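You operate a simulated robot arm through the tools that you are given. There is no shell and no other tool. Be economical: measure what you need, move in short steps, check, and stop when the job is done.

Carry out the task below with a simulated two-armed robot. There is one attempt and no reset: what you move stays moved.

Task
Set the bead dispenser to 35 ml, dose two portions into the cup and stand it on the rubber mat.
Where things are to end (x, y in the base frame): dosing cup within 0.06 m of [0.21, 0.48].

The check looks at the end state, three seconds after you hand in, the way a careful person would. Anything else that was tipped, shoved, dropped, spilled or broken makes it a failure.

Robot
Two 7-joint arms with three-finger grippers on one trunk that stands fixed in place. Base frame: the origin is at the foot of the trunk, x ahead of it, y to its left, z up. Lengths are in m, angles in rad, forces in N, time in s.
The left shoulder is at [0.07, 0.146, 1.337], the right one opposite. With the tool pointing down near the work surface each hand reaches from about 0.1 to 0.66 m from the base axis, measured 20 degrees to its own side. Payload 2.2 kg a hand.
The tool frame of a hand sits at the grasp point between the pads (the TCP): z along the fingers, y along the line on which they close. The tips reach 0.028 m beyond it. The gripper opens to 0.102 m. The gripper's body begins 0.071 m behind the TCP.
Orientation is told as [roll, pitch, yaw] about the base's x, y, z axes, in that order, counted from this pose: with the fingers straight down and closing along the base's y, the tool's x points along the base's -x, its y along +y and its z along -z.

Tools
- The arms move only by the tool move_arm. It takes "left_deltas", "right_deltas" or both (then of equal length, played together; a hand with none holds still); each is one flat list of numbers, 6 for each row, row after row: the shift along the tool's x, y, z in units of 500 mm (1.0 is 500 mm), then the turn, a rotation vector about the tool's x, y, z in units of 120 degrees (1.0 is 120 degrees). In form: [x, y, z, wx, wy, wz, x, y, z, wx, wy, wz, ...]. A call has 1 to 12 rows; each row is the pose to reach, as a shift and turn from the pose commanded when the call began, along the tool's axes at that moment. "left_jaw" and "right_jaw" are, for a hand that has rows, the opening, from 0 (shut) to 1 (fully open), set as the call begins (left out, the last holds). A call with a number of a shift or a turn outside -1 to 1 is refused whole. Each row takes 0.2 s and may step no farther than 0.05 m and 0.15 rad from the row before; otherwise, or with a gripper value out of range, the whole call is refused. A pose out of reach is approached as far as the arm can. The call stops where the force on the tool passes 40 N (or 10 N more than at its start, if that is more) or the arm is blocked; 0.2 s more then pass. The fingers move at their own pace and stop on an object; they squeeze with about 27 N. The grip force told is the motor's: it shows also when the fingers shut on nothing. Time passes only in rows, and 0.2 s behind the last, so rows that repeat a pose let the fingers close. The reply holds the time, the measured pose of the TCP, the force on the tool along the base axes, the opening and the grip force, in the units named above and with some noise, with the torque about the TCP (base axes, N m) and any sound that the robot's microphone picked up.
- Cameras (640 x 400 px; columns grow to the right, rows downward): "scene" is now at [0.0996, 0.0731, 1.5614]; the picture's right is [0.82, -0.58, 0.00], its down [-0.35, -0.50, -0.79] and it looks along [0.45, 0.64, -0.62] (base axes); focal length 214 px, centre (320, 200). "left" rides on the left gripper at [0.072, 0.038, -0.086] in its tool frame; the picture's right is [-0.47, 0.89, 0.00], its down [-0.60, -0.32, -0.73] and it looks along [-0.65, -0.34, 0.68] (tool axes); focal length 256 px, centre (320, 200). "right" rides on the right gripper at [0.069, 0.044, -0.086] in its tool frame; the picture's right is [-0.53, 0.85, 0.00], its down [-0.58, -0.36, -0.73] and it looks along [-0.62, -0.39, 0.68] (tool axes); focal length 256 px, centre (320, 200). There is no depth. A picture from a camera that has moved, and an enlarged one, comes with that camera's place and axes in the base frame and with its lens.
- snapshot(camera): a new picture of that camera. It takes no simulated time.
- lift_body(by): slides the trunk up (or, below 0, down) by that many m; the arms and the scene camera ride with it, the base frame stays. It gives what a move gives, with no picture.
- turn_head(pan, tilt): turns the head with the scene camera to pan (to the left, within 1.501 rad either way) and tilt (down, from -0.506 to 1.204), counted from straight ahead of the robot. It gives what a move gives.
- close_up(camera, box): a new picture of the part [left, top, right, bottom] of that camera's present view, enlarged. It takes no simulated time.
- hand_in(): hands the job in; it is judged then, once.

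Go step by step. Nothing tells you positions but the pictures and the camera data: compare them with the known pose of the tool, close in by small moves and look again before you grip or let go. The budget is 120 turns and 74 pictures, counting those below and the enlarged ones. Unless the task says otherwise, let go and move clear before handing in, and close with one line.

The tools are called after "Request:" as a command line: name --argument value ..., lists and objects as JSON in quotes. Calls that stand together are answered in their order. move_arm: Moves the arms, as the interface text tells. Its arguments: {"type":"object","properties":{"left_deltas":{"type":"array","items":{"type":"number"}},"left_jaw":{"type":"number"},"right_deltas":{"type":"array","items":{"type":"number"}},"right_jaw":{"type":"number"}},"required":[]} The other tools are called the same way: lift_body (by) slides the trunk up or down; turn_head (pan, tilt) turns the head that bears the scene camera; snapshot (camera) takes a picture; close_up (camera, box) takes an enlarged picture of a part of a camera's view; hand_in () hands the job in.

At the start:

```text
t: 0.0
left_eef_pos: [0.2277, 0.2652, 1.4554]
left_orientation: [-0.002, 0.0, 0.0]
left_wrist_force: [0.3, 0.1, 0.7]
left_torque: [0.03, 0.03, 0.02]
left_width: 0.1022
left_grip_force: 0.0
right_eef_pos: [0.3448, 0.0602, 1.3535]
right_orientation: [0.002, -0.001, 0.001]
right_wrist_force: [0.1, 0.6, 0.0]
right_torque: [0.01, 0.03, -0.02]
right_width: 0.1021
right_grip_force: 0.1
trunk travel left (down, up): [-0.875, 0.065]
head pan, tilt: [0.956, 0.663]
```

scene: 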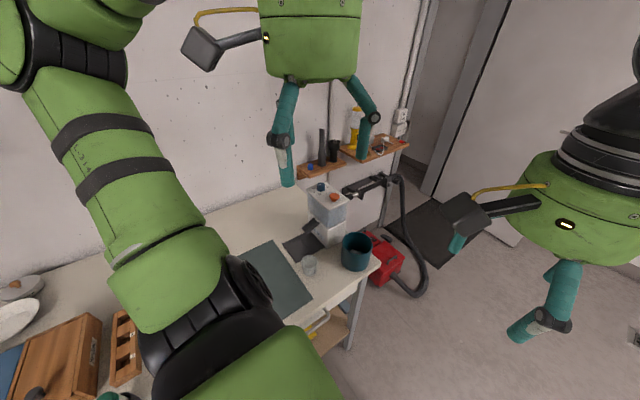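
right: 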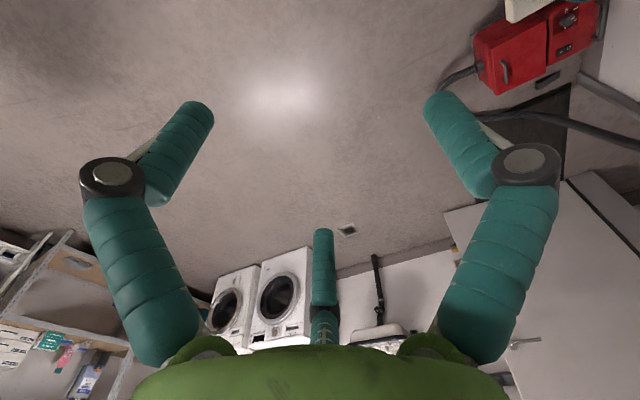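
left: 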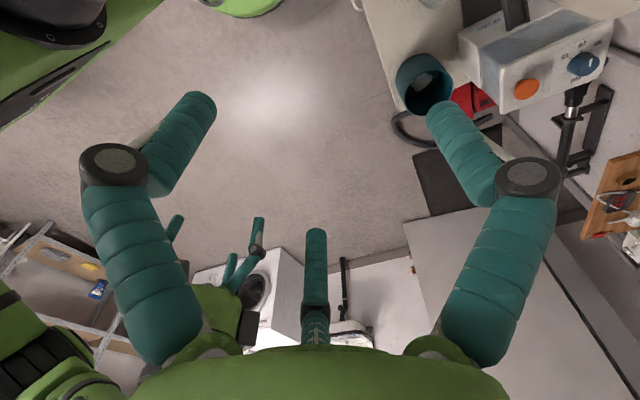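

I see a bench with a dispenser (blue dial, orange button), a clear small cup, a dark teal bin, and a dark mat. I'll look closer at the dispenser and cup.

Request:
close_up --camera "scene" --box '[230, 170, 390, 290]'

Request:
close_up --camera "left" --box '[380, 0, 640, 160]'

```text
3.33 times, centred on (310, 230) of scene
camera zoom: at [0.0996, 0.0731, 1.5614], right [0.82, -0.58, 0.0], down [-0.35, -0.5, -0.79], along [0.45, 0.64, -0.62], focal length 715 px, centre (353, 100)
```

zoom: 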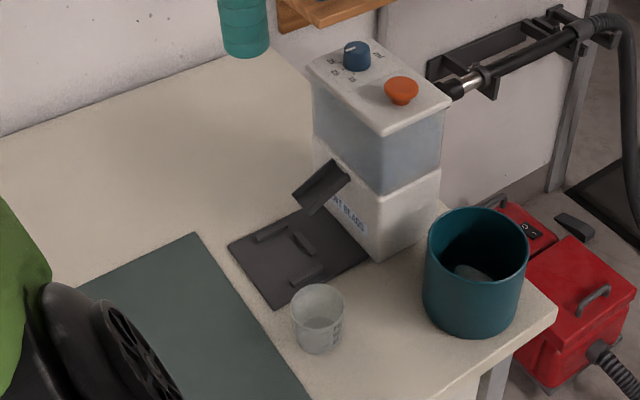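

```text
2.46 times, centred on (510, 80) of left
camera zoom: at [0.155, 0.3031, 1.5407], right [0.47, 0.89, 0.0], down [0.6, -0.32, 0.73], along [0.65, -0.34, -0.68], focal length 630 px, centre (-148, 495)
```

zoom: 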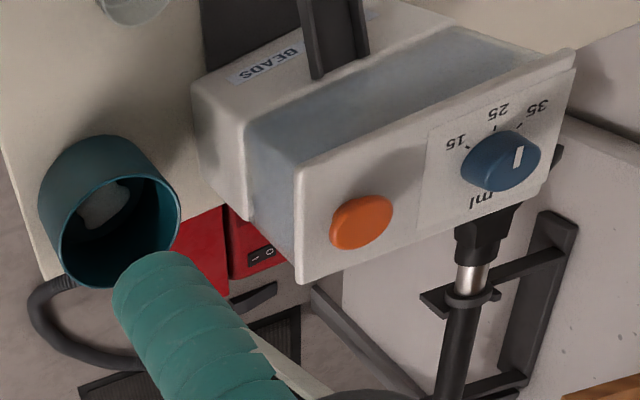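

The dispenser top is near z≈1.11 with its button around (0.47, 0.52) and its dial around (0.47, 0.59). The spout faces -x over a tray, and the cup is near (0.31, 0.43). I'll move the left hand nearer to inspect.

Request:
move_arm --left_deltas '[-0.043, 0.071, 0.031, 0, 0, 0, -0.086, 0.142, 0.062, 0, 0, 0, -0.129, 0.213, 0.09, 0, 0, 0, -0.172, 0.284, 0.09, 0, 0, 0, -0.215, 0.355, 0.09, 0, 0, 0, -0.258, 0.426, 0.09, 0, 0, 0, -0.301, 0.497, 0.09, 0, 0, 0, -0.344, 0.57, 0.09, 0, 0, 0]' --left_jaw 1

Request:
snapshot --camera "left"

Request:
snapshot --camera "scene"

```text
t: 1.8
left_eef_pos: [0.3622, 0.4683, 1.3989]
left_orientation: [0.001, -0.003, 0.001]
left_wrist_force: [0.6, -0.1, 0.1]
left_torque: [-0.02, -0.04, 0.02]
left_width: 0.1018
left_grip_force: 0.0
left hand out of reach, approached as far as the arm can: row 6, 7, 8
right_eef_pos: [0.344, 0.0604, 1.3521]
right_orientation: [0.001, 0.0, -0.001]
right_wrist_force: [0.6, -0.5, -0.5]
right_torque: [0.0, -0.04, 0.01]
right_width: 0.1023
right_grip_force: 0.1
trunk travel left (down, up): [-0.875, 0.065]
head pan, tilt: [0.956, 0.663]
```

```text
68 pictures are left
camera left: at [0.2892, 0.5068, 1.4845], right [0.46, 0.89, 0.0], down [0.6, -0.32, 0.73], along [0.65, -0.34, -0.68], focal length 256 px, centre (320, 200)
```

left: 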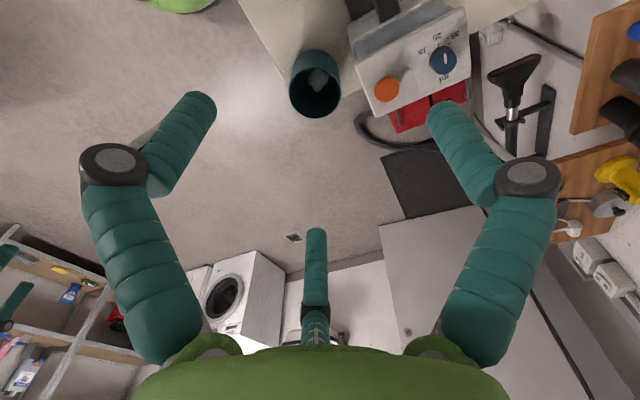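

```text
67 pictures are left
camera scene: at [0.0988, 0.0727, 1.5615], right [0.82, -0.58, 0.0], down [-0.35, -0.5, -0.79], along [0.45, 0.64, -0.62], focal length 214 px, centre (320, 200)
```

scene: 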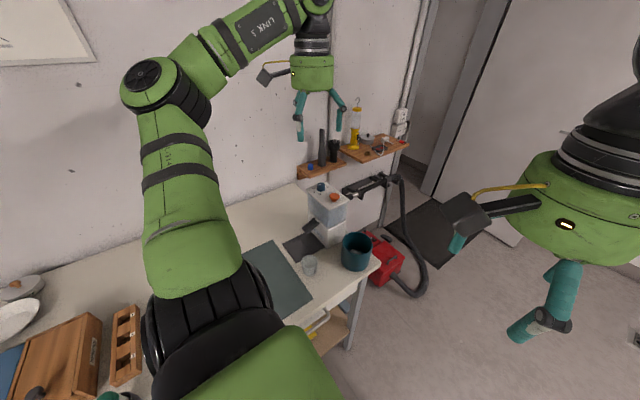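

The dispenser is near the edge of the left arm's reach at this height; lower will be better. I'll read the dial and check the tray from here.

Request:
close_up --camera "left" --box '[340, 0, 500, 110]'

Request:
lift_body --by 0.06

Request:
close_up --camera "scene" --box '[270, 180, 350, 285]'

```text
3.64 times, centred on (420, 55) of left
camera zoom: at [0.2892, 0.5068, 1.4845], right [0.46, 0.89, 0.0], down [0.6, -0.32, 0.73], along [0.65, -0.34, -0.68], focal length 931 px, centre (-44, 727)
```

zoom: 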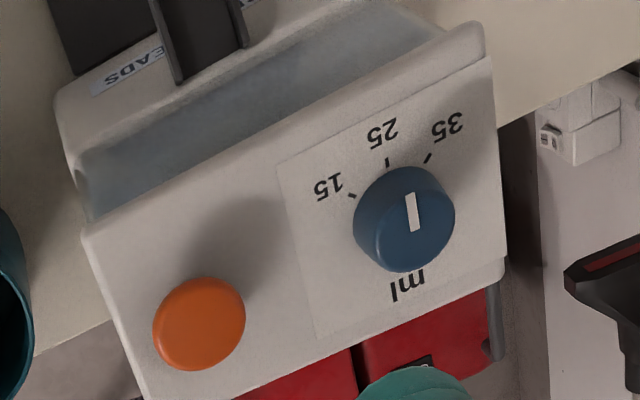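

```text
t: 2.8
left_eef_pos: [0.3624, 0.4699, 1.4593]
left_orientation: [0.0, -0.003, 0.002]
left_wrist_force: [-0.3, 0.1, 0.2]
left_torque: [0.0, 0.02, 0.02]
left_width: 0.102
left_grip_force: 0.1
right_eef_pos: [0.3458, 0.0609, 1.413]
right_orientation: [0.001, -0.001, -0.001]
right_wrist_force: [0.4, 0.4, 0.0]
right_torque: [0.02, 0.05, -0.02]
right_width: 0.1021
right_grip_force: 0.0
trunk travel left (down, up): [-0.935, 0.005]
head pan, tilt: [0.956, 0.663]
```

```text
3.81 times, centred on (310, 232) of scene
camera zoom: at [0.1002, 0.0733, 1.6213], right [0.82, -0.58, 0.0], down [-0.36, -0.5, -0.79], along [0.45, 0.64, -0.62], focal length 817 px, centre (358, 76)
```

zoom: 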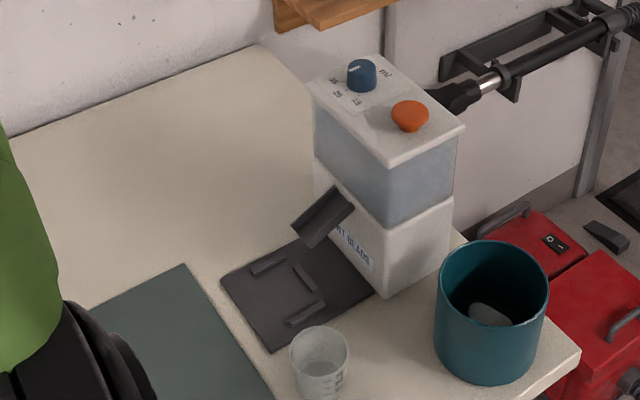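

The dial stands at 25, and 35 lies about 42° clockwise as seen from above, with the dial centre at about (0.475, 0.595). I'll bring the left hand lower beside the dial with a yaw that suits the turn.

Request:
move_arm --left_deltas '[-0.0128, 0.0156, 0.0531, 0, 0, -0.0639, -0.0256, 0.0312, 0.1062, 0, 0, -0.1278, -0.0384, 0.0467, 0.1593, 0, 0, -0.1917, -0.0512, 0.0623, 0.2124, 0, 0, -0.2556, -0.064, 0.0779, 0.2656, 0, 0, -0.3194, -0.0768, 0.0935, 0.3187, 0, 0, -0.3833, -0.0896, 0.109, 0.3718, 0, 0, -0.4472, -0.1024, 0.1246, 0.4249, 0, 0, -0.5111, -0.1152, 0.1402, 0.478, 0, 0, -0.575]'

Request:
snapshot --camera "left"

Request:
snapshot --camera "scene"

```text
t: 4.8
left_eef_pos: [0.4211, 0.5378, 1.218]
left_orientation: [0.0, 0.0, 1.209]
left_wrist_force: [0.8, 0.0, -0.3]
left_torque: [0.0, 0.03, -0.01]
left_width: 0.1019
left_grip_force: 0.0
right_eef_pos: [0.3458, 0.0609, 1.4105]
right_orientation: [0.0, 0.001, -0.001]
right_wrist_force: [0.4, 1.2, 0.0]
right_torque: [0.01, -0.04, -0.02]
right_width: 0.1017
right_grip_force: 0.0
trunk travel left (down, up): [-0.935, 0.005]
head pan, tilt: [0.956, 0.663]
```

```text
64 pictures are left
camera left: at [0.3593, 0.4845, 1.3036], right [-0.66, 0.75, 0.0], down [0.51, 0.45, 0.73], along [0.55, 0.48, -0.68], focal length 256 px, centre (320, 200)
```

left: 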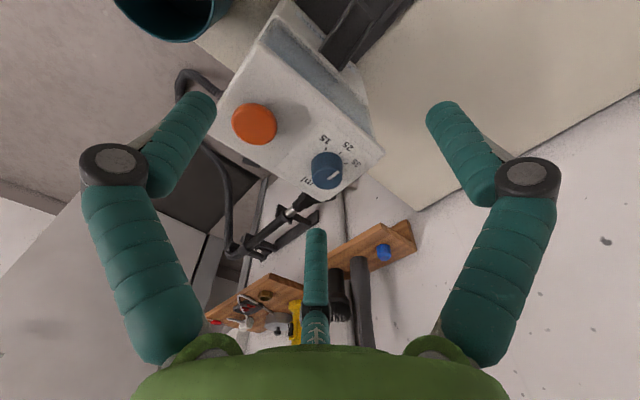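

```text
63 pictures are left
camera scene: at [0.101, 0.0737, 1.6213], right [0.82, -0.58, 0.0], down [-0.36, -0.5, -0.79], along [0.45, 0.64, -0.62], focal length 214 px, centre (320, 200)
```

scene: 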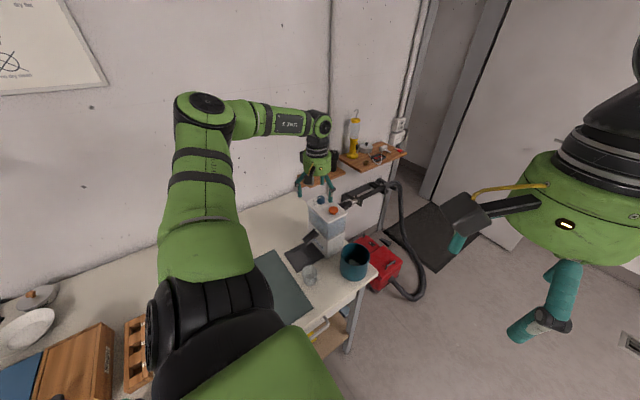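

The hand is beside the dispenser, and the dial is in view. I'll enlarge it to pin its place and height.

Request:
close_up --camera "left" --box '[216, 80, 392, 210]'

```text
3.08 times, centred on (304, 145) of left
camera zoom: at [0.3593, 0.4845, 1.3036], right [-0.66, 0.75, 0.0], down [0.51, 0.45, 0.73], along [0.55, 0.48, -0.68], focal length 788 px, centre (369, 369)
```

zoom: 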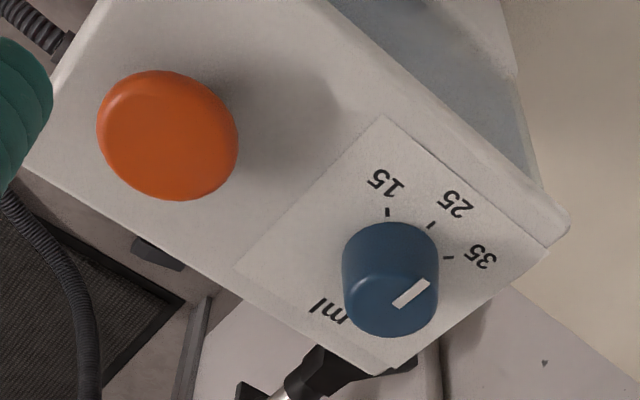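

Plate top is at z≈1.102, the dial at (0.479, 0.598) with its top near 1.120, and ticks ±43° apart. I'll hover over the dial with a 12° outward tilt for reach.

Request:
move_arm --left_deltas '[-0.0382, -0.0166, 0.0215, 0.0091, -0.0233, 0, -0.0763, -0.0331, 0.043, 0.0182, -0.0466, 0, -0.1145, -0.0497, 0.0645, 0.0272, -0.0698, 0, -0.1526, -0.0662, 0.086, 0.0363, -0.0931, 0]' --left_jaw 0.75

Request:
snapshot --camera "left"

```text
t: 5.8
left_eef_pos: [0.4794, 0.6006, 1.1791]
left_orientation: [-0.078, -0.198, 1.213]
left_wrist_force: [0.6, -0.3, 0.1]
left_torque: [0.0, -0.01, 0.03]
left_width: 0.0765
left_grip_force: 0.1
right_eef_pos: [0.3447, 0.0596, 1.4121]
right_orientation: [-0.001, -0.001, 0.0]
right_wrist_force: [0.1, -0.8, 0.4]
right_torque: [-0.02, -0.03, -0.03]
right_width: 0.1018
right_grip_force: 0.1
trunk travel left (down, up): [-0.935, 0.005]
head pan, tilt: [0.956, 0.663]
```

```text
61 pictures are left
camera left: at [0.4058, 0.534, 1.2452], right [-0.66, 0.75, 0.02], down [0.4, 0.33, 0.86], along [0.63, 0.58, -0.51], focal length 256 px, centre (320, 200)
```

left: 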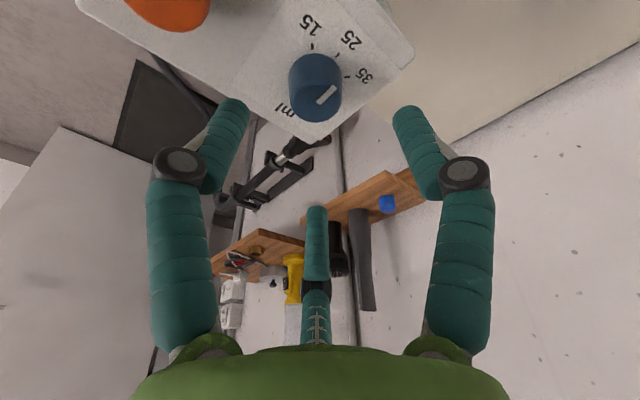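

Directly over the dial. Descending straight down so the pads straddle it.

Request:
move_arm --left_deltas '[0.0075, 0.0015, 0.0284, 0, 0, 0, 0.015, 0.003, 0.0568, 0, 0, 0, 0.0226, 0.0044, 0.0852, 0, 0, 0]'

Request:
snapshot --camera "left"

```text
t: 6.6
left_eef_pos: [0.4787, 0.5966, 1.135]
left_orientation: [-0.086, -0.201, 1.215]
left_wrist_force: [2.6, 0.7, 6.8]
left_torque: [-0.26, -0.16, 0.05]
left_width: 0.0786
left_grip_force: 0.9
right_eef_pos: [0.3438, 0.0571, 1.4129]
right_orientation: [0.003, -0.003, -0.001]
right_wrist_force: [-0.3, 0.1, 0.1]
right_torque: [-0.02, -0.02, 0.03]
right_width: 0.102
right_grip_force: 0.0
trunk travel left (down, up): [-0.935, 0.005]
head pan, tilt: [0.956, 0.663]
```

```text
60 pictures are left
camera left: at [0.4058, 0.5305, 1.2015], right [-0.66, 0.75, 0.02], down [0.39, 0.33, 0.86], along [0.64, 0.58, -0.51], focal length 256 px, centre (320, 200)
```

left: 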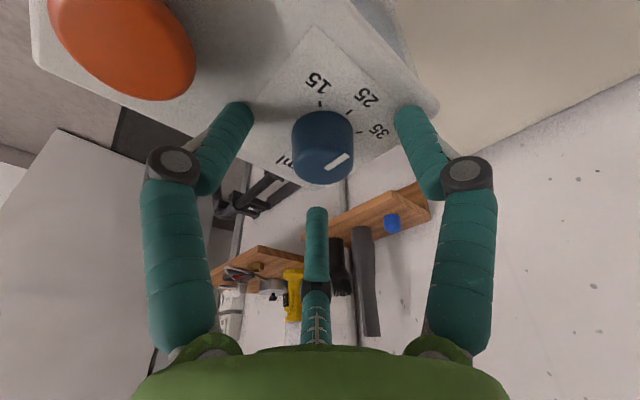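

The fingers straddle the dial and lightly touch the plate; I'll rise 3 mm and close on the dial.

Request:
move_arm --left_deltas '[0, 0, -0.007, 0, 0, 0]'

Request:
move_arm --left_deltas '[0, 0, 0, 0, 0, 0, 0, 0, 0, 0, 0, 0, 0, 0, 0, 0, 0, 0]' --left_jaw 0.1

Request:
snapshot --camera "left"

```text
t: 7.0
left_eef_pos: [0.4781, 0.5981, 1.1356]
left_orientation: [-0.078, -0.196, 1.214]
left_wrist_force: [2.4, 1.6, 2.4]
left_torque: [-0.1, -0.32, 0.17]
left_width: 0.0776
left_grip_force: 0.1
right_eef_pos: [0.3453, 0.0608, 1.4123]
right_orientation: [0.001, 0.0, 0.002]
right_wrist_force: [-0.2, -0.4, 0.2]
right_torque: [-0.02, -0.01, -0.01]
right_width: 0.102
right_grip_force: 0.0
trunk travel left (down, up): [-0.935, 0.005]
head pan, tilt: [0.956, 0.663]
```

```text
t: 7.8
left_eef_pos: [0.4767, 0.5957, 1.1379]
left_orientation: [-0.079, -0.199, 1.214]
left_wrist_force: [-4.2, -6.7, 7.8]
left_torque: [-0.33, 0.27, -0.01]
left_width: 0.0341
left_grip_force: 44.9
right_eef_pos: [0.3415, 0.0578, 1.4129]
right_orientation: [0.004, -0.004, 0.0]
right_wrist_force: [-0.2, -0.4, -0.2]
right_torque: [-0.03, -0.02, -0.02]
right_width: 0.102
right_grip_force: 0.1
trunk travel left (down, up): [-0.935, 0.005]
head pan, tilt: [0.956, 0.663]
```

```text
59 pictures are left
camera left: at [0.4031, 0.5286, 1.2056], right [-0.66, 0.75, 0.02], down [0.4, 0.33, 0.86], along [0.63, 0.58, -0.51], focal length 256 px, centre (320, 200)
```

left: 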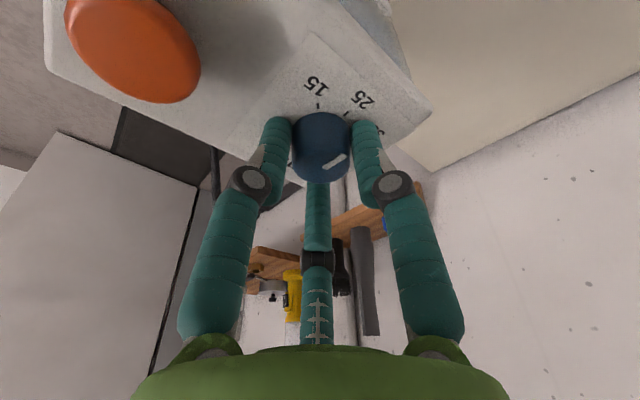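

The dial is gripped (34 mm). Turning clockwise from above by 43°.

Request:
move_arm --left_deltas '[0, 0, 0, 0, 0, 0.06, 0, 0, 0, 0, 0, 0.12, 0, 0, 0, 0, 0, 0.18, 0, 0, 0, 0, 0, 0.24, 0, 0, 0, 0, 0, 0.3, 0, 0, 0, 0, 0, 0.36]'

Request:
snapshot --camera "left"

```text
t: 9.2
left_eef_pos: [0.4763, 0.5915, 1.1415]
left_orientation: [0.075, -0.2, 0.449]
left_wrist_force: [-3.8, -10.8, 13.8]
left_torque: [-1.93, -0.29, 1.54]
left_width: 0.034
left_grip_force: 44.7
right_eef_pos: [0.3411, 0.054, 1.414]
right_orientation: [0.006, -0.003, 0.0]
right_wrist_force: [0.1, -0.1, 0.3]
right_torque: [-0.01, 0.06, 0.01]
right_width: 0.102
right_grip_force: 0.1
trunk travel left (down, up): [-0.935, 0.005]
head pan, tilt: [0.956, 0.663]
```

```text
58 pictures are left
camera left: at [0.3824, 0.5801, 1.2127], right [0.01, 0.99, 0.16], down [0.57, -0.14, 0.81], along [0.82, 0.08, -0.56], focal length 256 px, centre (320, 200)
```

left: 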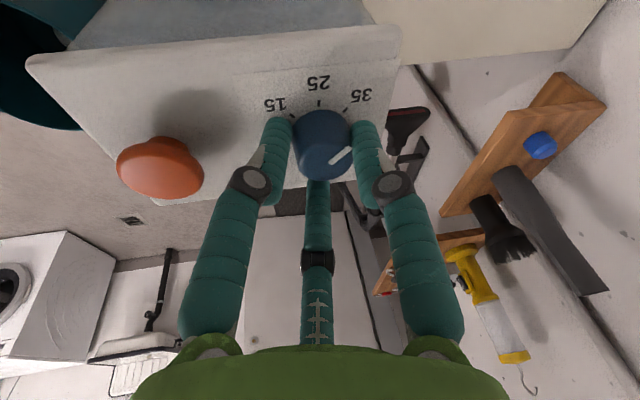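

The knob turned with the hand and its mark seems to point at 35. I'll release, rise and check.

Request:
move_arm --left_deltas '[0, 0, 0, 0, 0, 0, 0, 0, 0, 0, 0, 0]' --left_jaw 0.7

Request:
move_arm --left_deltas '[0, 0, -0.05, 0, 0, 0, 0, 0, -0.1, 0, 0, 0]'

Request:
close_up --camera "left" --box '[200, 0, 440, 150]'

```text
t: 9.8
left_eef_pos: [0.4751, 0.5961, 1.1358]
left_orientation: [0.083, -0.194, 0.444]
left_wrist_force: [0.5, 0.6, 2.4]
left_torque: [-0.03, -0.04, 0.04]
left_width: 0.0738
left_grip_force: 0.0
right_eef_pos: [0.3435, 0.0585, 1.413]
right_orientation: [0.002, -0.001, 0.001]
right_wrist_force: [0.5, -0.6, 0.6]
right_torque: [-0.01, -0.05, 0.01]
right_width: 0.102
right_grip_force: 0.0
trunk travel left (down, up): [-0.935, 0.005]
head pan, tilt: [0.956, 0.663]
```

```text
t: 10.4
left_eef_pos: [0.4695, 0.5882, 1.186]
left_orientation: [0.079, -0.195, 0.445]
left_wrist_force: [0.1, -0.3, 0.2]
left_torque: [0.01, -0.01, 0.03]
left_width: 0.0715
left_grip_force: 0.0
right_eef_pos: [0.3422, 0.0583, 1.4129]
right_orientation: [0.004, -0.002, -0.001]
right_wrist_force: [-0.7, 0.2, 0.5]
right_torque: [-0.03, -0.02, -0.01]
right_width: 0.1021
right_grip_force: 0.0
trunk travel left (down, up): [-0.935, 0.005]
head pan, tilt: [0.956, 0.663]
```

```text
2.67 times, centred on (320, 75) of left
camera zoom: at [0.3762, 0.5768, 1.2582], right [0.02, 0.99, 0.16], down [0.57, -0.14, 0.81], along [0.82, 0.07, -0.57], focal length 683 px, centre (320, 533)
```

zoom: 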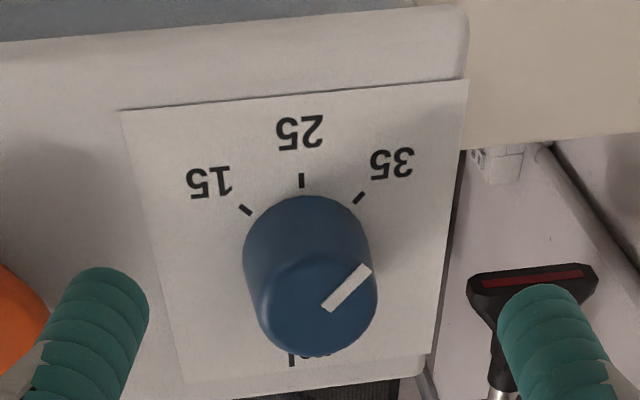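

The mark points at 35 (47° for both mark and tick). Now I'll level the hand and back it away in -x to inspect the spout, tray and cup.

Request:
move_arm --left_deltas '[0.076, 0.0115, -0.0053, 0.0096, 0.0139, 0.0359, 0.152, 0.0231, -0.0106, 0.0192, 0.0277, 0.0718, 0.228, 0.0346, -0.0159, 0.0289, 0.0416, 0.1077, 0.304, 0.0461, -0.0212, 0.0385, 0.0554, 0.1435, 0.38, 0.0577, -0.0265, 0.0481, 0.0693, 0.1794, 0.456, 0.0692, -0.0318, 0.0577, 0.0831, 0.2153]' --left_jaw 1

Request:
snapshot --camera "left"

Request:
snapshot --camera "scene"

```text
t: 11.8
left_eef_pos: [0.277, 0.5065, 1.1565]
left_orientation: [0.005, -0.002, 0.015]
left_wrist_force: [0.7, -0.3, 3.7]
left_torque: [0.02, 0.09, -0.02]
left_width: 0.1019
left_grip_force: 0.0
left hand out of reach, approached as far as the arm can: row 5, 6
right_eef_pos: [0.3435, 0.0602, 1.4125]
right_orientation: [0.001, -0.002, 0.0]
right_wrist_force: [0.0, -0.2, -0.2]
right_torque: [-0.02, -0.01, -0.03]
right_width: 0.1021
right_grip_force: 0.1
trunk travel left (down, up): [-0.935, 0.005]
head pan, tilt: [0.956, 0.663]
```

```text
56 pictures are left
camera left: at [0.2047, 0.5425, 1.2433], right [0.45, 0.89, 0.01], down [0.61, -0.31, 0.73], along [0.65, -0.33, -0.68], focal length 256 px, centre (320, 200)
```

left: 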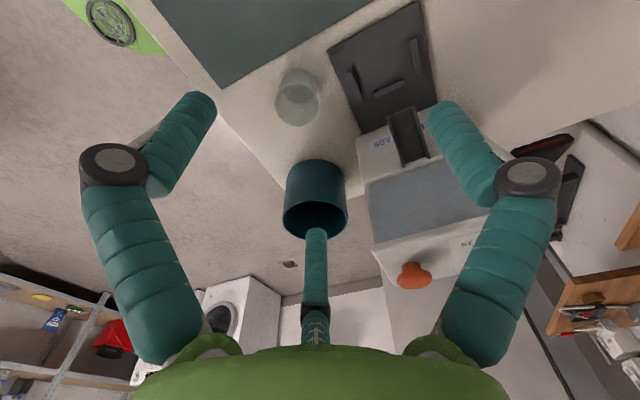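

```text
55 pictures are left
camera scene: at [0.0983, 0.0737, 1.6216], right [0.82, -0.58, 0.0], down [-0.35, -0.5, -0.79], along [0.45, 0.64, -0.62], focal length 214 px, centre (320, 200)
```

scene: 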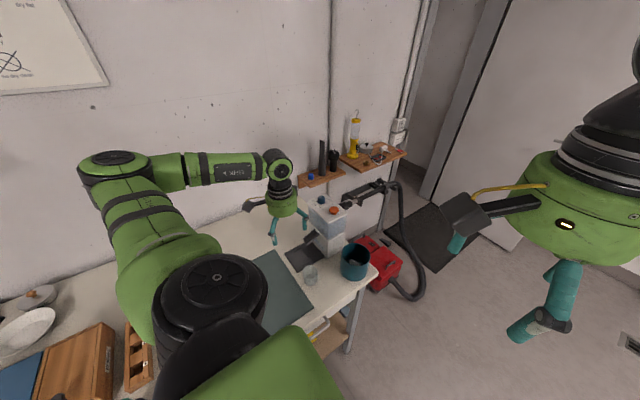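

I see the tray, fence and cup clearly now. Enlarging for measurements.

Request:
close_up --camera "left" --box '[260, 0, 460, 165]'

Request:
close_up --camera "scene" --box '[280, 190, 380, 290]'

```text
2.42 times, centred on (360, 82) of left
camera zoom: at [0.2047, 0.5425, 1.2433], right [0.45, 0.89, 0.01], down [0.61, -0.31, 0.73], along [0.65, -0.33, -0.68], focal length 621 px, centre (223, 485)
```

zoom: 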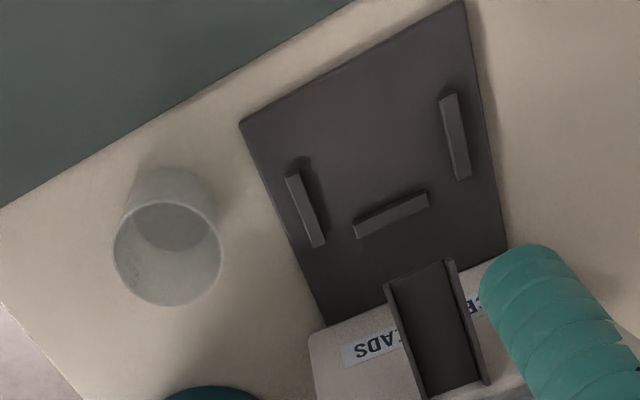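

```text
4.00 times, centred on (330, 240) of scene
camera zoom: at [0.0983, 0.0737, 1.6216], right [0.82, -0.58, 0.0], down [-0.35, -0.5, -0.79], along [0.45, 0.64, -0.62], focal length 858 px, centre (280, 40)
```

zoom: 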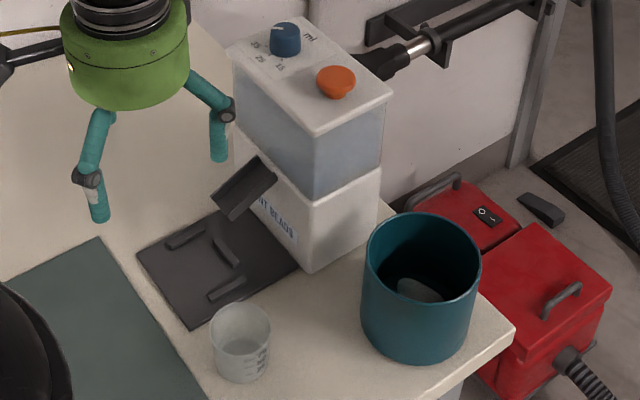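

Measured: table z≈0.897, cup at (0.321, 0.452) with rim z≈0.953 and ≈54 mm across. The tray pocket centre is y≈0.5575, its back bar at x≈0.37, and the spout tip at (0.371, 0.559, 0.977). I'll hover over the cup with a 25° tilt so the wrist stays clear of the spout later.

Request:
move_arm --left_deltas '[-0.0176, -0.0218, 0.0506, 0, -0.0417, 0, -0.0352, -0.0436, 0.1012, 0, -0.0833, 0, -0.0528, -0.0654, 0.1518, 0, -0.125, 0, -0.0704, -0.0872, 0.2024, 0, -0.1667, 0, -0.088, -0.109, 0.253, 0, -0.2083, 0]' --left_jaw 1

Request:
snapshot --camera "left"

```text
t: 13.0
left_eef_pos: [0.3187, 0.4502, 1.0304]
left_orientation: [-0.004, -0.437, -0.001]
left_wrist_force: [-0.5, -0.1, -0.1]
left_torque: [0.02, -0.01, 0.0]
left_width: 0.1019
left_grip_force: 0.1
right_eef_pos: [0.3451, 0.0604, 1.4121]
right_orientation: [-0.001, -0.001, 0.0]
right_wrist_force: [-0.1, 0.6, -0.5]
right_torque: [0.01, 0.02, -0.01]
right_width: 0.1016
right_grip_force: 0.1
trunk travel left (down, up): [-0.935, 0.005]
head pan, tilt: [0.956, 0.663]
```

```text
52 pictures are left
camera left: at [0.216, 0.4877, 1.0778], right [0.42, 0.89, 0.19], down [0.24, -0.31, 0.92], along [0.88, -0.34, -0.34], focal length 256 px, centre (320, 200)
```

left: 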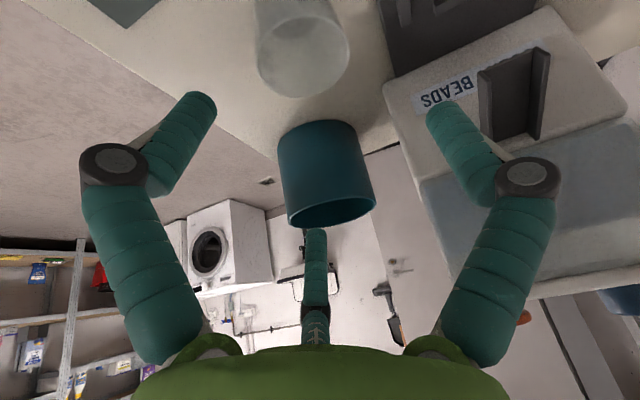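

The hand is centred over the cup. Descending vertically to grasp height.

Request:
move_arm --left_deltas '[0.0231, 0.002, 0.0517, 0, 0, 0, 0.0461, 0.004, 0.1035, 0, 0, 0, 0.0692, 0.006, 0.1552, 0, 0, 0]'

Request:
snapshot --camera "left"

Request:
close_up --camera "scene" --box '[250, 190, 380, 300]'

```text
t: 13.8
left_eef_pos: [0.3209, 0.453, 0.9464]
left_orientation: [-0.001, -0.438, 0.0]
left_wrist_force: [-0.6, -0.6, -0.1]
left_torque: [0.0, 0.01, 0.02]
left_width: 0.1017
left_grip_force: 0.1
right_eef_pos: [0.3452, 0.0601, 1.412]
right_orientation: [0.001, -0.001, 0.0]
right_wrist_force: [0.2, 0.0, 0.1]
right_torque: [-0.02, -0.01, 0.0]
right_width: 0.1022
right_grip_force: 0.1
trunk travel left (down, up): [-0.935, 0.005]
head pan, tilt: [0.956, 0.663]
```

```text
51 pictures are left
camera left: at [0.2179, 0.4906, 0.9929], right [0.42, 0.89, 0.2], down [0.24, -0.32, 0.92], along [0.88, -0.34, -0.34], focal length 256 px, centre (320, 200)
```

left: 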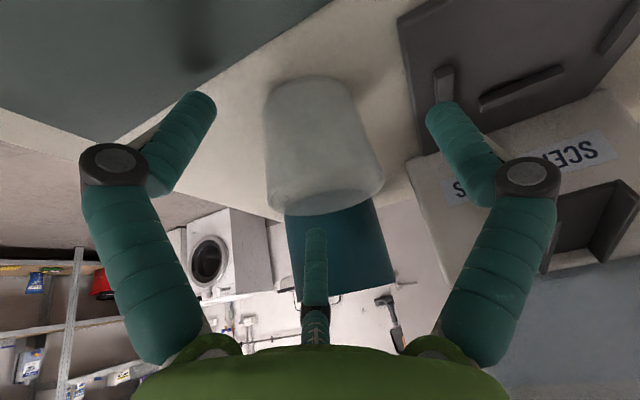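

```text
3.64 times, centred on (315, 245) of scene
camera zoom: at [0.0999, 0.0732, 1.6214], right [0.82, -0.58, 0.0], down [-0.36, -0.5, -0.79], along [0.45, 0.64, -0.62], focal length 780 px, centre (338, 36)
```

zoom: 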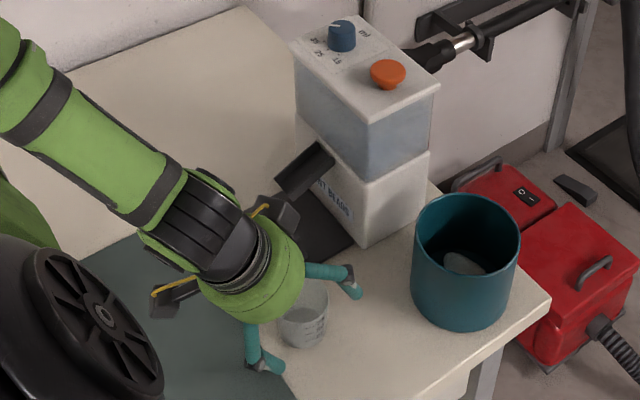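

The fingers straddle the cup evenly. Closing gently.

Request:
move_arm --left_deltas '[0, 0, 0, 0, 0, 0, 0, 0, 0, 0, 0, 0, 0, 0, 0, 0, 0, 0]' --left_jaw 0.4

Request:
snapshot --camera "left"

```text
t: 14.6
left_eef_pos: [0.3212, 0.4526, 0.9466]
left_orientation: [-0.001, -0.437, 0.0]
left_wrist_force: [0.1, -0.6, 5.4]
left_torque: [0.04, 0.07, -0.01]
left_width: 0.0558
left_grip_force: 26.3
right_eef_pos: [0.3438, 0.0594, 1.4122]
right_orientation: [0.001, 0.0, 0.0]
right_wrist_force: [0.5, -0.3, 0.0]
right_torque: [0.01, 0.0, -0.01]
right_width: 0.1019
right_grip_force: 0.0
trunk travel left (down, up): [-0.935, 0.005]
head pan, tilt: [0.956, 0.663]
```

```text
49 pictures are left
camera left: at [0.2176, 0.4899, 0.9938], right [0.42, 0.89, 0.2], down [0.24, -0.32, 0.92], along [0.88, -0.34, -0.34], focal length 256 px, centre (320, 200)
```

left: 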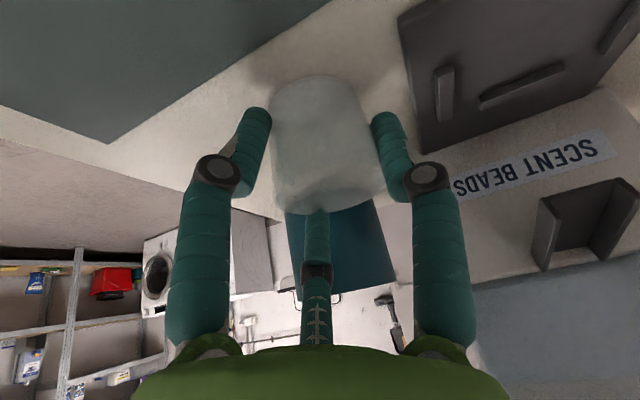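

Cup held (56 mm). Lifting 25 mm and carrying it to the tray mouth, in front of the spout.

Request:
move_arm --left_deltas '[-0.0106, 0, -0.0227, 0, 0, 0, -0.0212, 0, -0.0453, 0, 0, 0, -0.023, 0.05, -0.0445, 0, 0, 0, -0.025, 0.1, -0.0437, 0, 0, 0, -0.0265, 0.15, -0.043, 0, 0, 0, -0.0284, 0.21, -0.042, 0, 0, 0]'

Request:
snapshot --camera "left"

Request:
close_up --camera "scene" --box '[250, 190, 380, 300]'

```text
t: 16.0
left_eef_pos: [0.3428, 0.5478, 0.9874]
left_orientation: [0.014, -0.502, 0.017]
left_wrist_force: [-0.6, -1.6, 0.2]
left_torque: [0.01, 0.0, -0.01]
left_width: 0.0408
left_grip_force: 0.1
left hand out of reach, approached as far as the arm can: row 6
right_eef_pos: [0.3458, 0.0586, 1.4118]
right_orientation: [0.003, -0.001, -0.001]
right_wrist_force: [-0.4, -0.7, -0.7]
right_torque: [0.05, 0.02, -0.05]
right_width: 0.1018
right_grip_force: 0.0
trunk travel left (down, up): [-0.935, 0.005]
head pan, tilt: [0.956, 0.663]
stopped in row 6 (left hand): the force on the tool passed its limit at 95 N (the readings are from after the stop); the commanded pose is now the measured one
```

```text
48 pictures are left
camera left: at [0.2364, 0.5819, 1.0288], right [0.39, 0.89, 0.23], down [0.19, -0.32, 0.93], along [0.9, -0.32, -0.29], focal length 256 px, centre (320, 200)
```

left: 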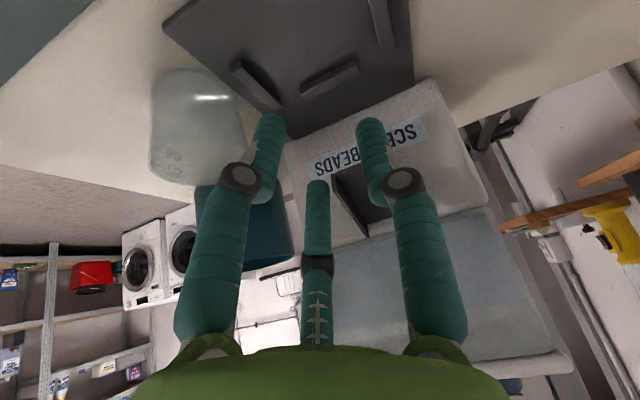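

```text
3.64 times, centred on (315, 245) of scene
camera zoom: at [0.1001, 0.0711, 1.6215], right [0.82, -0.58, 0.0], down [-0.36, -0.5, -0.79], along [0.45, 0.64, -0.62], focal length 780 px, centre (338, 36)
```

zoom: 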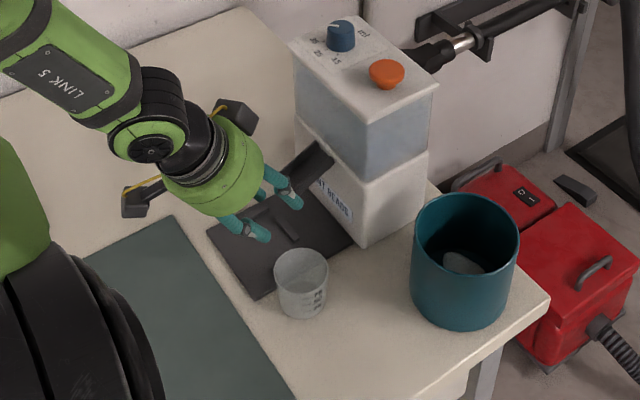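

The arm hit a reach limit in the last row and the cup slipped out, but it is still standing upright beside the tray; the dispenser looks unmoved. I'll back the hand off and look.

Request:
move_arm --left_deltas '[0.0438, 0, -0.024, 0, 0, 0, 0.0877, -0.01, -0.0481, 0, 0, 0, 0.05, -0.02, -0.118, 0, 0, 0, 0.0108, -0.04, -0.188, 0, 0, 0]'

Request:
snapshot --camera "left"

Request:
close_up --camera "scene" --box '[250, 190, 380, 300]'

```text
t: 17.0
left_eef_pos: [0.2936, 0.5263, 1.0675]
left_orientation: [0.012, -0.501, 0.019]
left_wrist_force: [-0.7, 0.3, -0.9]
left_torque: [0.02, 0.01, 0.02]
left_width: 0.0406
left_grip_force: 0.1
right_eef_pos: [0.3448, 0.0582, 1.4119]
right_orientation: [0.001, 0.0, 0.0]
right_wrist_force: [0.2, 0.1, -0.8]
right_torque: [0.02, -0.02, 0.0]
right_width: 0.1022
right_grip_force: 0.1
trunk travel left (down, up): [-0.935, 0.005]
head pan, tilt: [0.956, 0.663]
```

```text
46 pictures are left
camera left: at [0.1866, 0.5602, 1.1084], right [0.39, 0.89, 0.23], down [0.19, -0.32, 0.93], along [0.9, -0.32, -0.29], focal length 256 px, centre (320, 200)
```

left: 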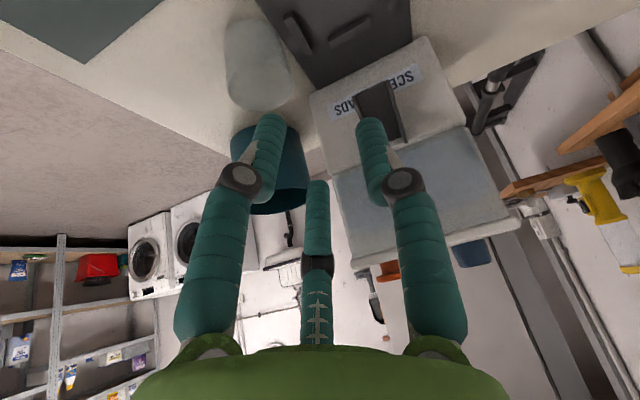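

```text
3.64 times, centred on (315, 245) of scene
camera zoom: at [0.0997, 0.0708, 1.6214], right [0.82, -0.58, 0.0], down [-0.36, -0.5, -0.79], along [0.45, 0.64, -0.61], focal length 780 px, centre (338, 36)
```

zoom: 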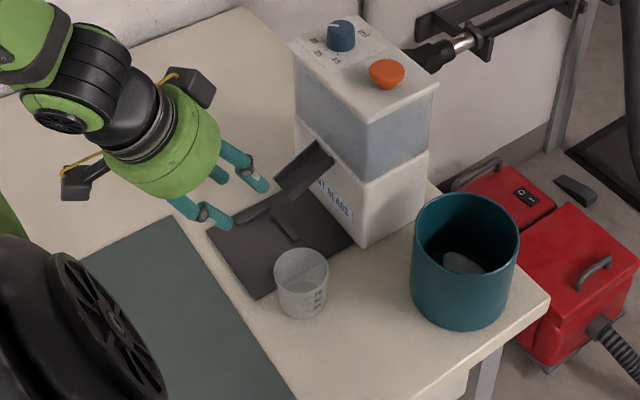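

The cup stands upright at about (0.34, 0.478), just off the tray. Before carrying again, I'll test empty-handed whether a yawed wrist (approach from the shoulder's direction) reaches the tray.

Request:
move_arm --left_deltas '[-0.0105, 0.012, 0.0058, -0.0276, 0, -0.0502, -0.021, 0.024, 0.0115, -0.0552, 0, -0.1004, -0.0316, 0.036, 0.0173, -0.0828, 0, -0.1506, -0.0421, 0.048, 0.023, -0.1104, 0, -0.2008, -0.0526, 0.06, 0.0288, -0.138, 0, -0.251]' --left_jaw 1

Request:
snapshot --camera "left"

```text
t: 18.2
left_eef_pos: [0.3226, 0.558, 1.0672]
left_orientation: [0.011, -0.508, 0.619]
left_wrist_force: [0.0, -0.1, 0.6]
left_torque: [0.04, 0.02, -0.01]
left_width: 0.1018
left_grip_force: 0.0
right_eef_pos: [0.344, 0.0588, 1.4115]
right_orientation: [-0.001, -0.002, 0.0]
right_wrist_force: [0.1, 0.4, -0.6]
right_torque: [-0.02, 0.02, -0.01]
right_width: 0.1022
right_grip_force: 0.0
trunk travel left (down, up): [-0.935, 0.005]
head pan, tilt: [0.956, 0.663]
```

```text
44 pictures are left
camera left: at [0.2153, 0.5258, 1.1083], right [-0.19, 0.95, 0.23], down [0.33, -0.16, 0.93], along [0.93, 0.25, -0.28], focal length 256 px, centre (320, 200)
```

left: 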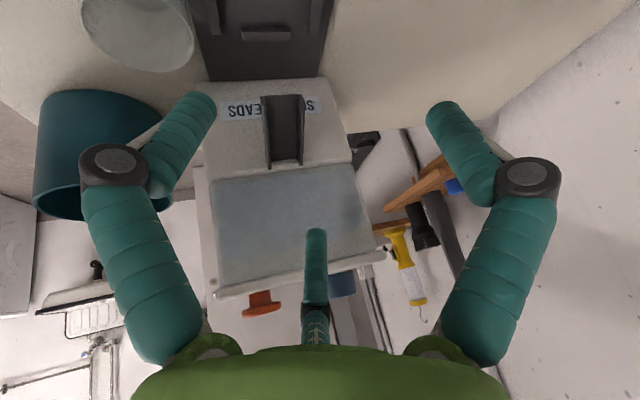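

This yawed orientation reaches the tray fine. I'll go above the cup with it and then check the centring.

Request:
move_arm --left_deltas '[0.0281, -0.0506, 0.0073, 0, 0, 0, 0.0561, -0.1012, 0.0145, 0, 0, 0, 0.0842, -0.1518, 0.0218, 0, 0, 0]'

Request:
snapshot --camera "left"

```text
t: 19.0
left_eef_pos: [0.3413, 0.4784, 1.0379]
left_orientation: [0.01, -0.51, 0.618]
left_wrist_force: [0.3, 0.1, 0.1]
left_torque: [0.0, 0.02, -0.01]
left_width: 0.1019
left_grip_force: 0.1
right_eef_pos: [0.3453, 0.0602, 1.4128]
right_orientation: [-0.002, 0.001, 0.0]
right_wrist_force: [-0.4, 0.4, 0.2]
right_torque: [-0.01, -0.03, -0.03]
right_width: 0.1024
right_grip_force: 0.1
trunk travel left (down, up): [-0.935, 0.005]
head pan, tilt: [0.956, 0.663]
```

```text
43 pictures are left
camera left: at [0.2341, 0.4475, 1.0785], right [-0.19, 0.95, 0.23], down [0.33, -0.16, 0.93], along [0.93, 0.25, -0.28], focal length 256 px, centre (320, 200)
```

left: 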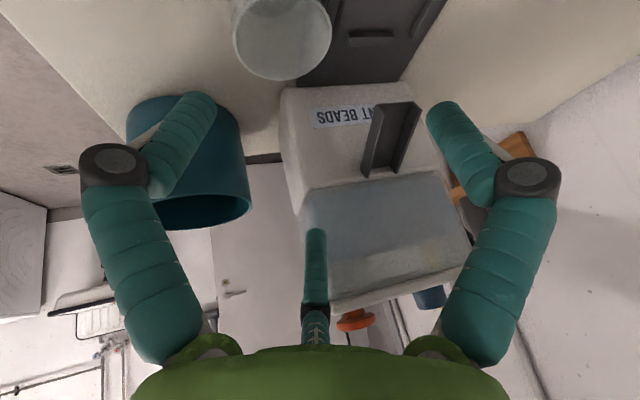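

Centred over the cup at (0.339, 0.477). Descending to grip, then closing.

Request:
move_arm --left_deltas '[0.0324, 0, 0.0552, 0, 0, 0, 0.0648, 0, 0.1104, 0, 0, 0, 0.0972, 0, 0.1656, 0, 0, 0]'

Request:
snapshot --camera "left"

```text
t: 19.8
left_eef_pos: [0.339, 0.4789, 0.9412]
left_orientation: [0.011, -0.507, 0.618]
left_wrist_force: [0.2, 0.1, -0.2]
left_torque: [-0.05, 0.04, 0.01]
left_width: 0.1017
left_grip_force: 0.0
right_eef_pos: [0.3437, 0.0605, 1.4123]
right_orientation: [0.002, 0.0, 0.0]
right_wrist_force: [0.0, -0.2, -0.1]
right_torque: [0.01, 0.0, -0.02]
right_width: 0.102
right_grip_force: 0.0
trunk travel left (down, up): [-0.935, 0.005]
head pan, tilt: [0.956, 0.663]
```

```text
42 pictures are left
camera left: at [0.2313, 0.4472, 0.9817], right [-0.19, 0.95, 0.23], down [0.33, -0.16, 0.93], along [0.93, 0.25, -0.28], focal length 256 px, centre (320, 200)
```

left: 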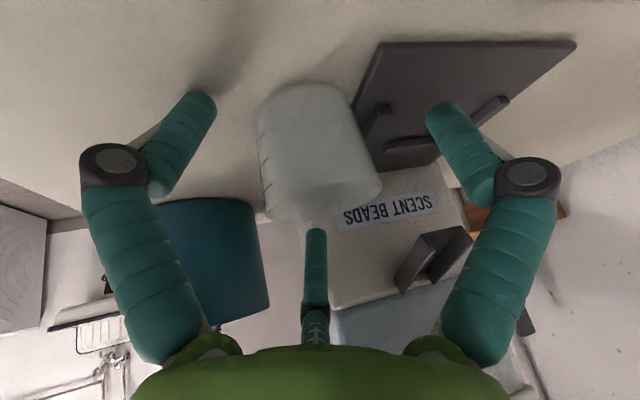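

Request:
move_arm --left_deltas '[0, 0, 0, 0, 0, 0, 0, 0, 0, 0, 0, 0, 0, 0, 0, 0, 0, 0, 0, 0, 0, 0, 0, 0]' --left_jaw 0.3

Request:
move_arm --left_deltas '[-0.0097, 0, -0.0175, 0, 0, 0, -0.0195, 0, -0.035, 0, 0, 0, -0.0292, 0, -0.0524, 0, 0, 0]'

Request:
snapshot --camera "left"

```text
t: 20.8
left_eef_pos: [0.3396, 0.473, 0.9428]
left_orientation: [0.007, -0.504, 0.615]
left_wrist_force: [2.3, -15.2, -2.3]
left_torque: [-0.6, -0.04, -0.1]
left_width: 0.0573
left_grip_force: 26.7
right_eef_pos: [0.3454, 0.0572, 1.4117]
right_orientation: [0.004, 0.001, -0.001]
right_wrist_force: [0.4, -0.4, 0.5]
right_torque: [-0.01, 0.0, -0.02]
right_width: 0.102
right_grip_force: 0.1
trunk travel left (down, up): [-0.935, 0.005]
head pan, tilt: [0.956, 0.663]
```

```text
t: 21.6
left_eef_pos: [0.3389, 0.4768, 0.9719]
left_orientation: [0.013, -0.51, 0.615]
left_wrist_force: [0.3, 1.0, 0.2]
left_torque: [-0.01, 0.0, -0.03]
left_width: 0.0571
left_grip_force: 26.9
right_eef_pos: [0.3454, 0.0583, 1.4118]
right_orientation: [0.001, 0.001, 0.0]
right_wrist_force: [-0.2, 0.7, -0.1]
right_torque: [0.02, 0.0, 0.02]
right_width: 0.1018
right_grip_force: 0.1
trunk travel left (down, up): [-0.935, 0.005]
head pan, tilt: [0.956, 0.663]
```

```text
41 pictures are left
camera left: at [0.2313, 0.4441, 1.0111], right [-0.19, 0.95, 0.24], down [0.33, -0.17, 0.93], along [0.93, 0.25, -0.28], focal length 256 px, centre (320, 200)
```

left: 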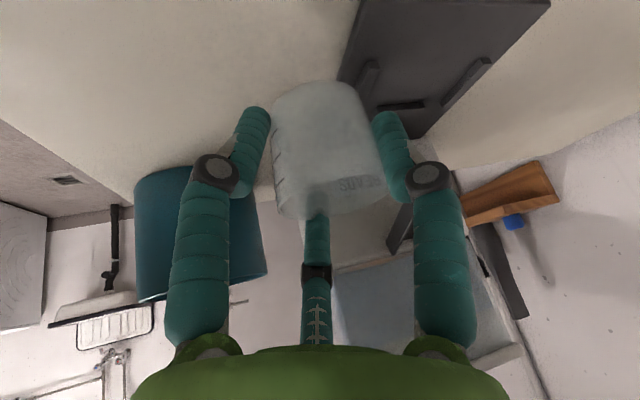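

Cup held and lifted 29 mm. Carrying it to the tray mouth at (0.318, 0.5575).

Request:
move_arm --left_deltas '[-0.013, 0.0389, 0.0072, 0, 0, 0, -0.0259, 0.0778, 0.0144, 0, 0, 0, -0.0389, 0.1167, 0.0216, 0, 0, 0, -0.0518, 0.1556, 0.0288, 0, 0, 0]'

Request:
snapshot --camera "left"

Request:
close_up --camera "scene" --box '[250, 190, 380, 300]'

```text
t: 22.6
left_eef_pos: [0.3171, 0.5582, 0.9717]
left_orientation: [0.011, -0.508, 0.617]
left_wrist_force: [0.3, -0.7, -0.7]
left_torque: [-0.01, -0.01, 0.01]
left_width: 0.0565
left_grip_force: 27.0
right_eef_pos: [0.3453, 0.06, 1.4121]
right_orientation: [0.002, 0.001, -0.001]
right_wrist_force: [0.4, 0.4, 0.3]
right_torque: [-0.02, 0.03, -0.01]
right_width: 0.1021
right_grip_force: 0.0
trunk travel left (down, up): [-0.935, 0.005]
head pan, tilt: [0.956, 0.663]
```

```text
40 pictures are left
camera left: at [0.2093, 0.5269, 1.0124], right [-0.18, 0.95, 0.23], down [0.33, -0.16, 0.93], along [0.93, 0.25, -0.28], focal length 256 px, centre (320, 200)
```

left: 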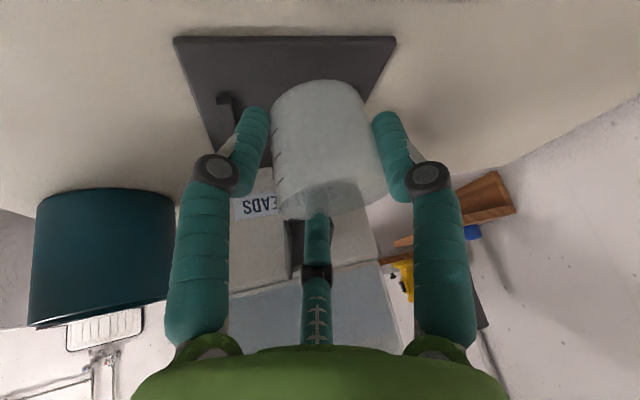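

```text
3.64 times, centred on (315, 245) of scene
camera zoom: at [0.0994, 0.0738, 1.6213], right [0.82, -0.58, 0.0], down [-0.35, -0.5, -0.79], along [0.45, 0.64, -0.62], focal length 780 px, centre (338, 36)
```

zoom: 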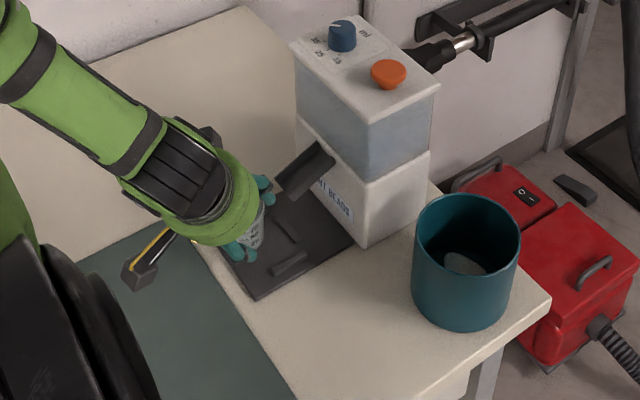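

Cup hovers at the tray mouth under a clear path. Lowering, then sliding it +x under the spout between the bars.

Request:
move_arm --left_deltas '[0.0107, 0, 0.0192, 0, 0, 0, 0.0214, 0, 0.0384, 0, 0, 0, 0.0028, -0.0158, 0.0488, 0, 0, 0, -0.0158, -0.0316, 0.0592, 0, 0, 0]'

Request:
snapshot --camera "left"

Request:
close_up --camera "scene" --box '[270, 200, 350, 270]'

```text
t: 23.6
left_eef_pos: [0.336, 0.5566, 0.9489]
left_orientation: [0.014, -0.504, 0.618]
left_wrist_force: [-13.7, -0.7, -0.1]
left_torque: [0.03, -0.19, -0.08]
left_width: 0.0562
left_grip_force: 26.7
right_eef_pos: [0.3407, 0.0612, 1.4138]
right_orientation: [0.0, -0.005, -0.001]
right_wrist_force: [-0.3, -0.7, 0.3]
right_torque: [-0.04, 0.0, 0.01]
right_width: 0.1019
right_grip_force: 0.0
trunk travel left (down, up): [-0.935, 0.005]
head pan, tilt: [0.956, 0.663]
```

```text
38 pictures are left
camera left: at [0.229, 0.5245, 0.9894], right [-0.19, 0.95, 0.24], down [0.33, -0.16, 0.93], along [0.92, 0.25, -0.29], focal length 256 px, centre (320, 200)
```

left: 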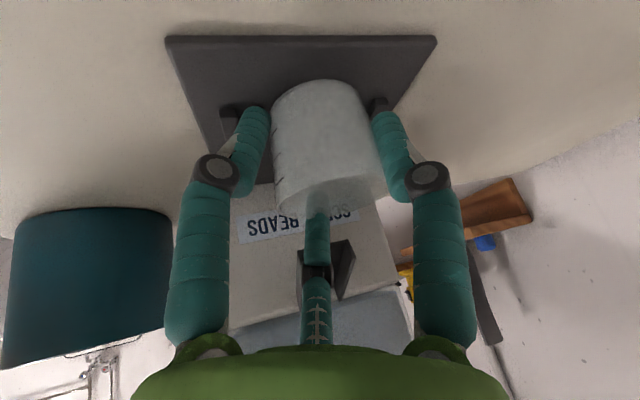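

```text
5.71 times, centred on (310, 235) of scene
camera zoom: at [0.0948, 0.074, 1.6216], right [0.82, -0.58, 0.0], down [-0.35, -0.5, -0.79], along [0.46, 0.64, -0.61], focal length 1226 px, centre (377, 0)
```

zoom: 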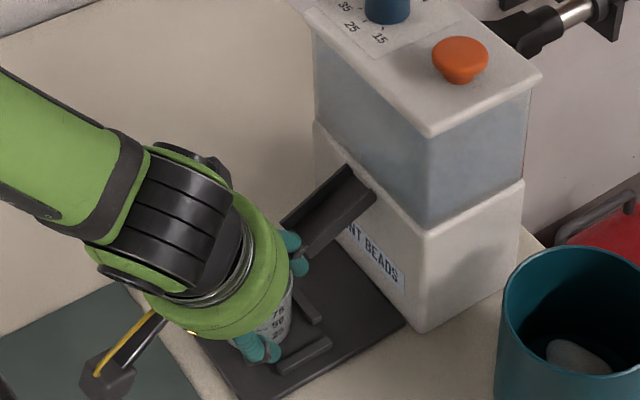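

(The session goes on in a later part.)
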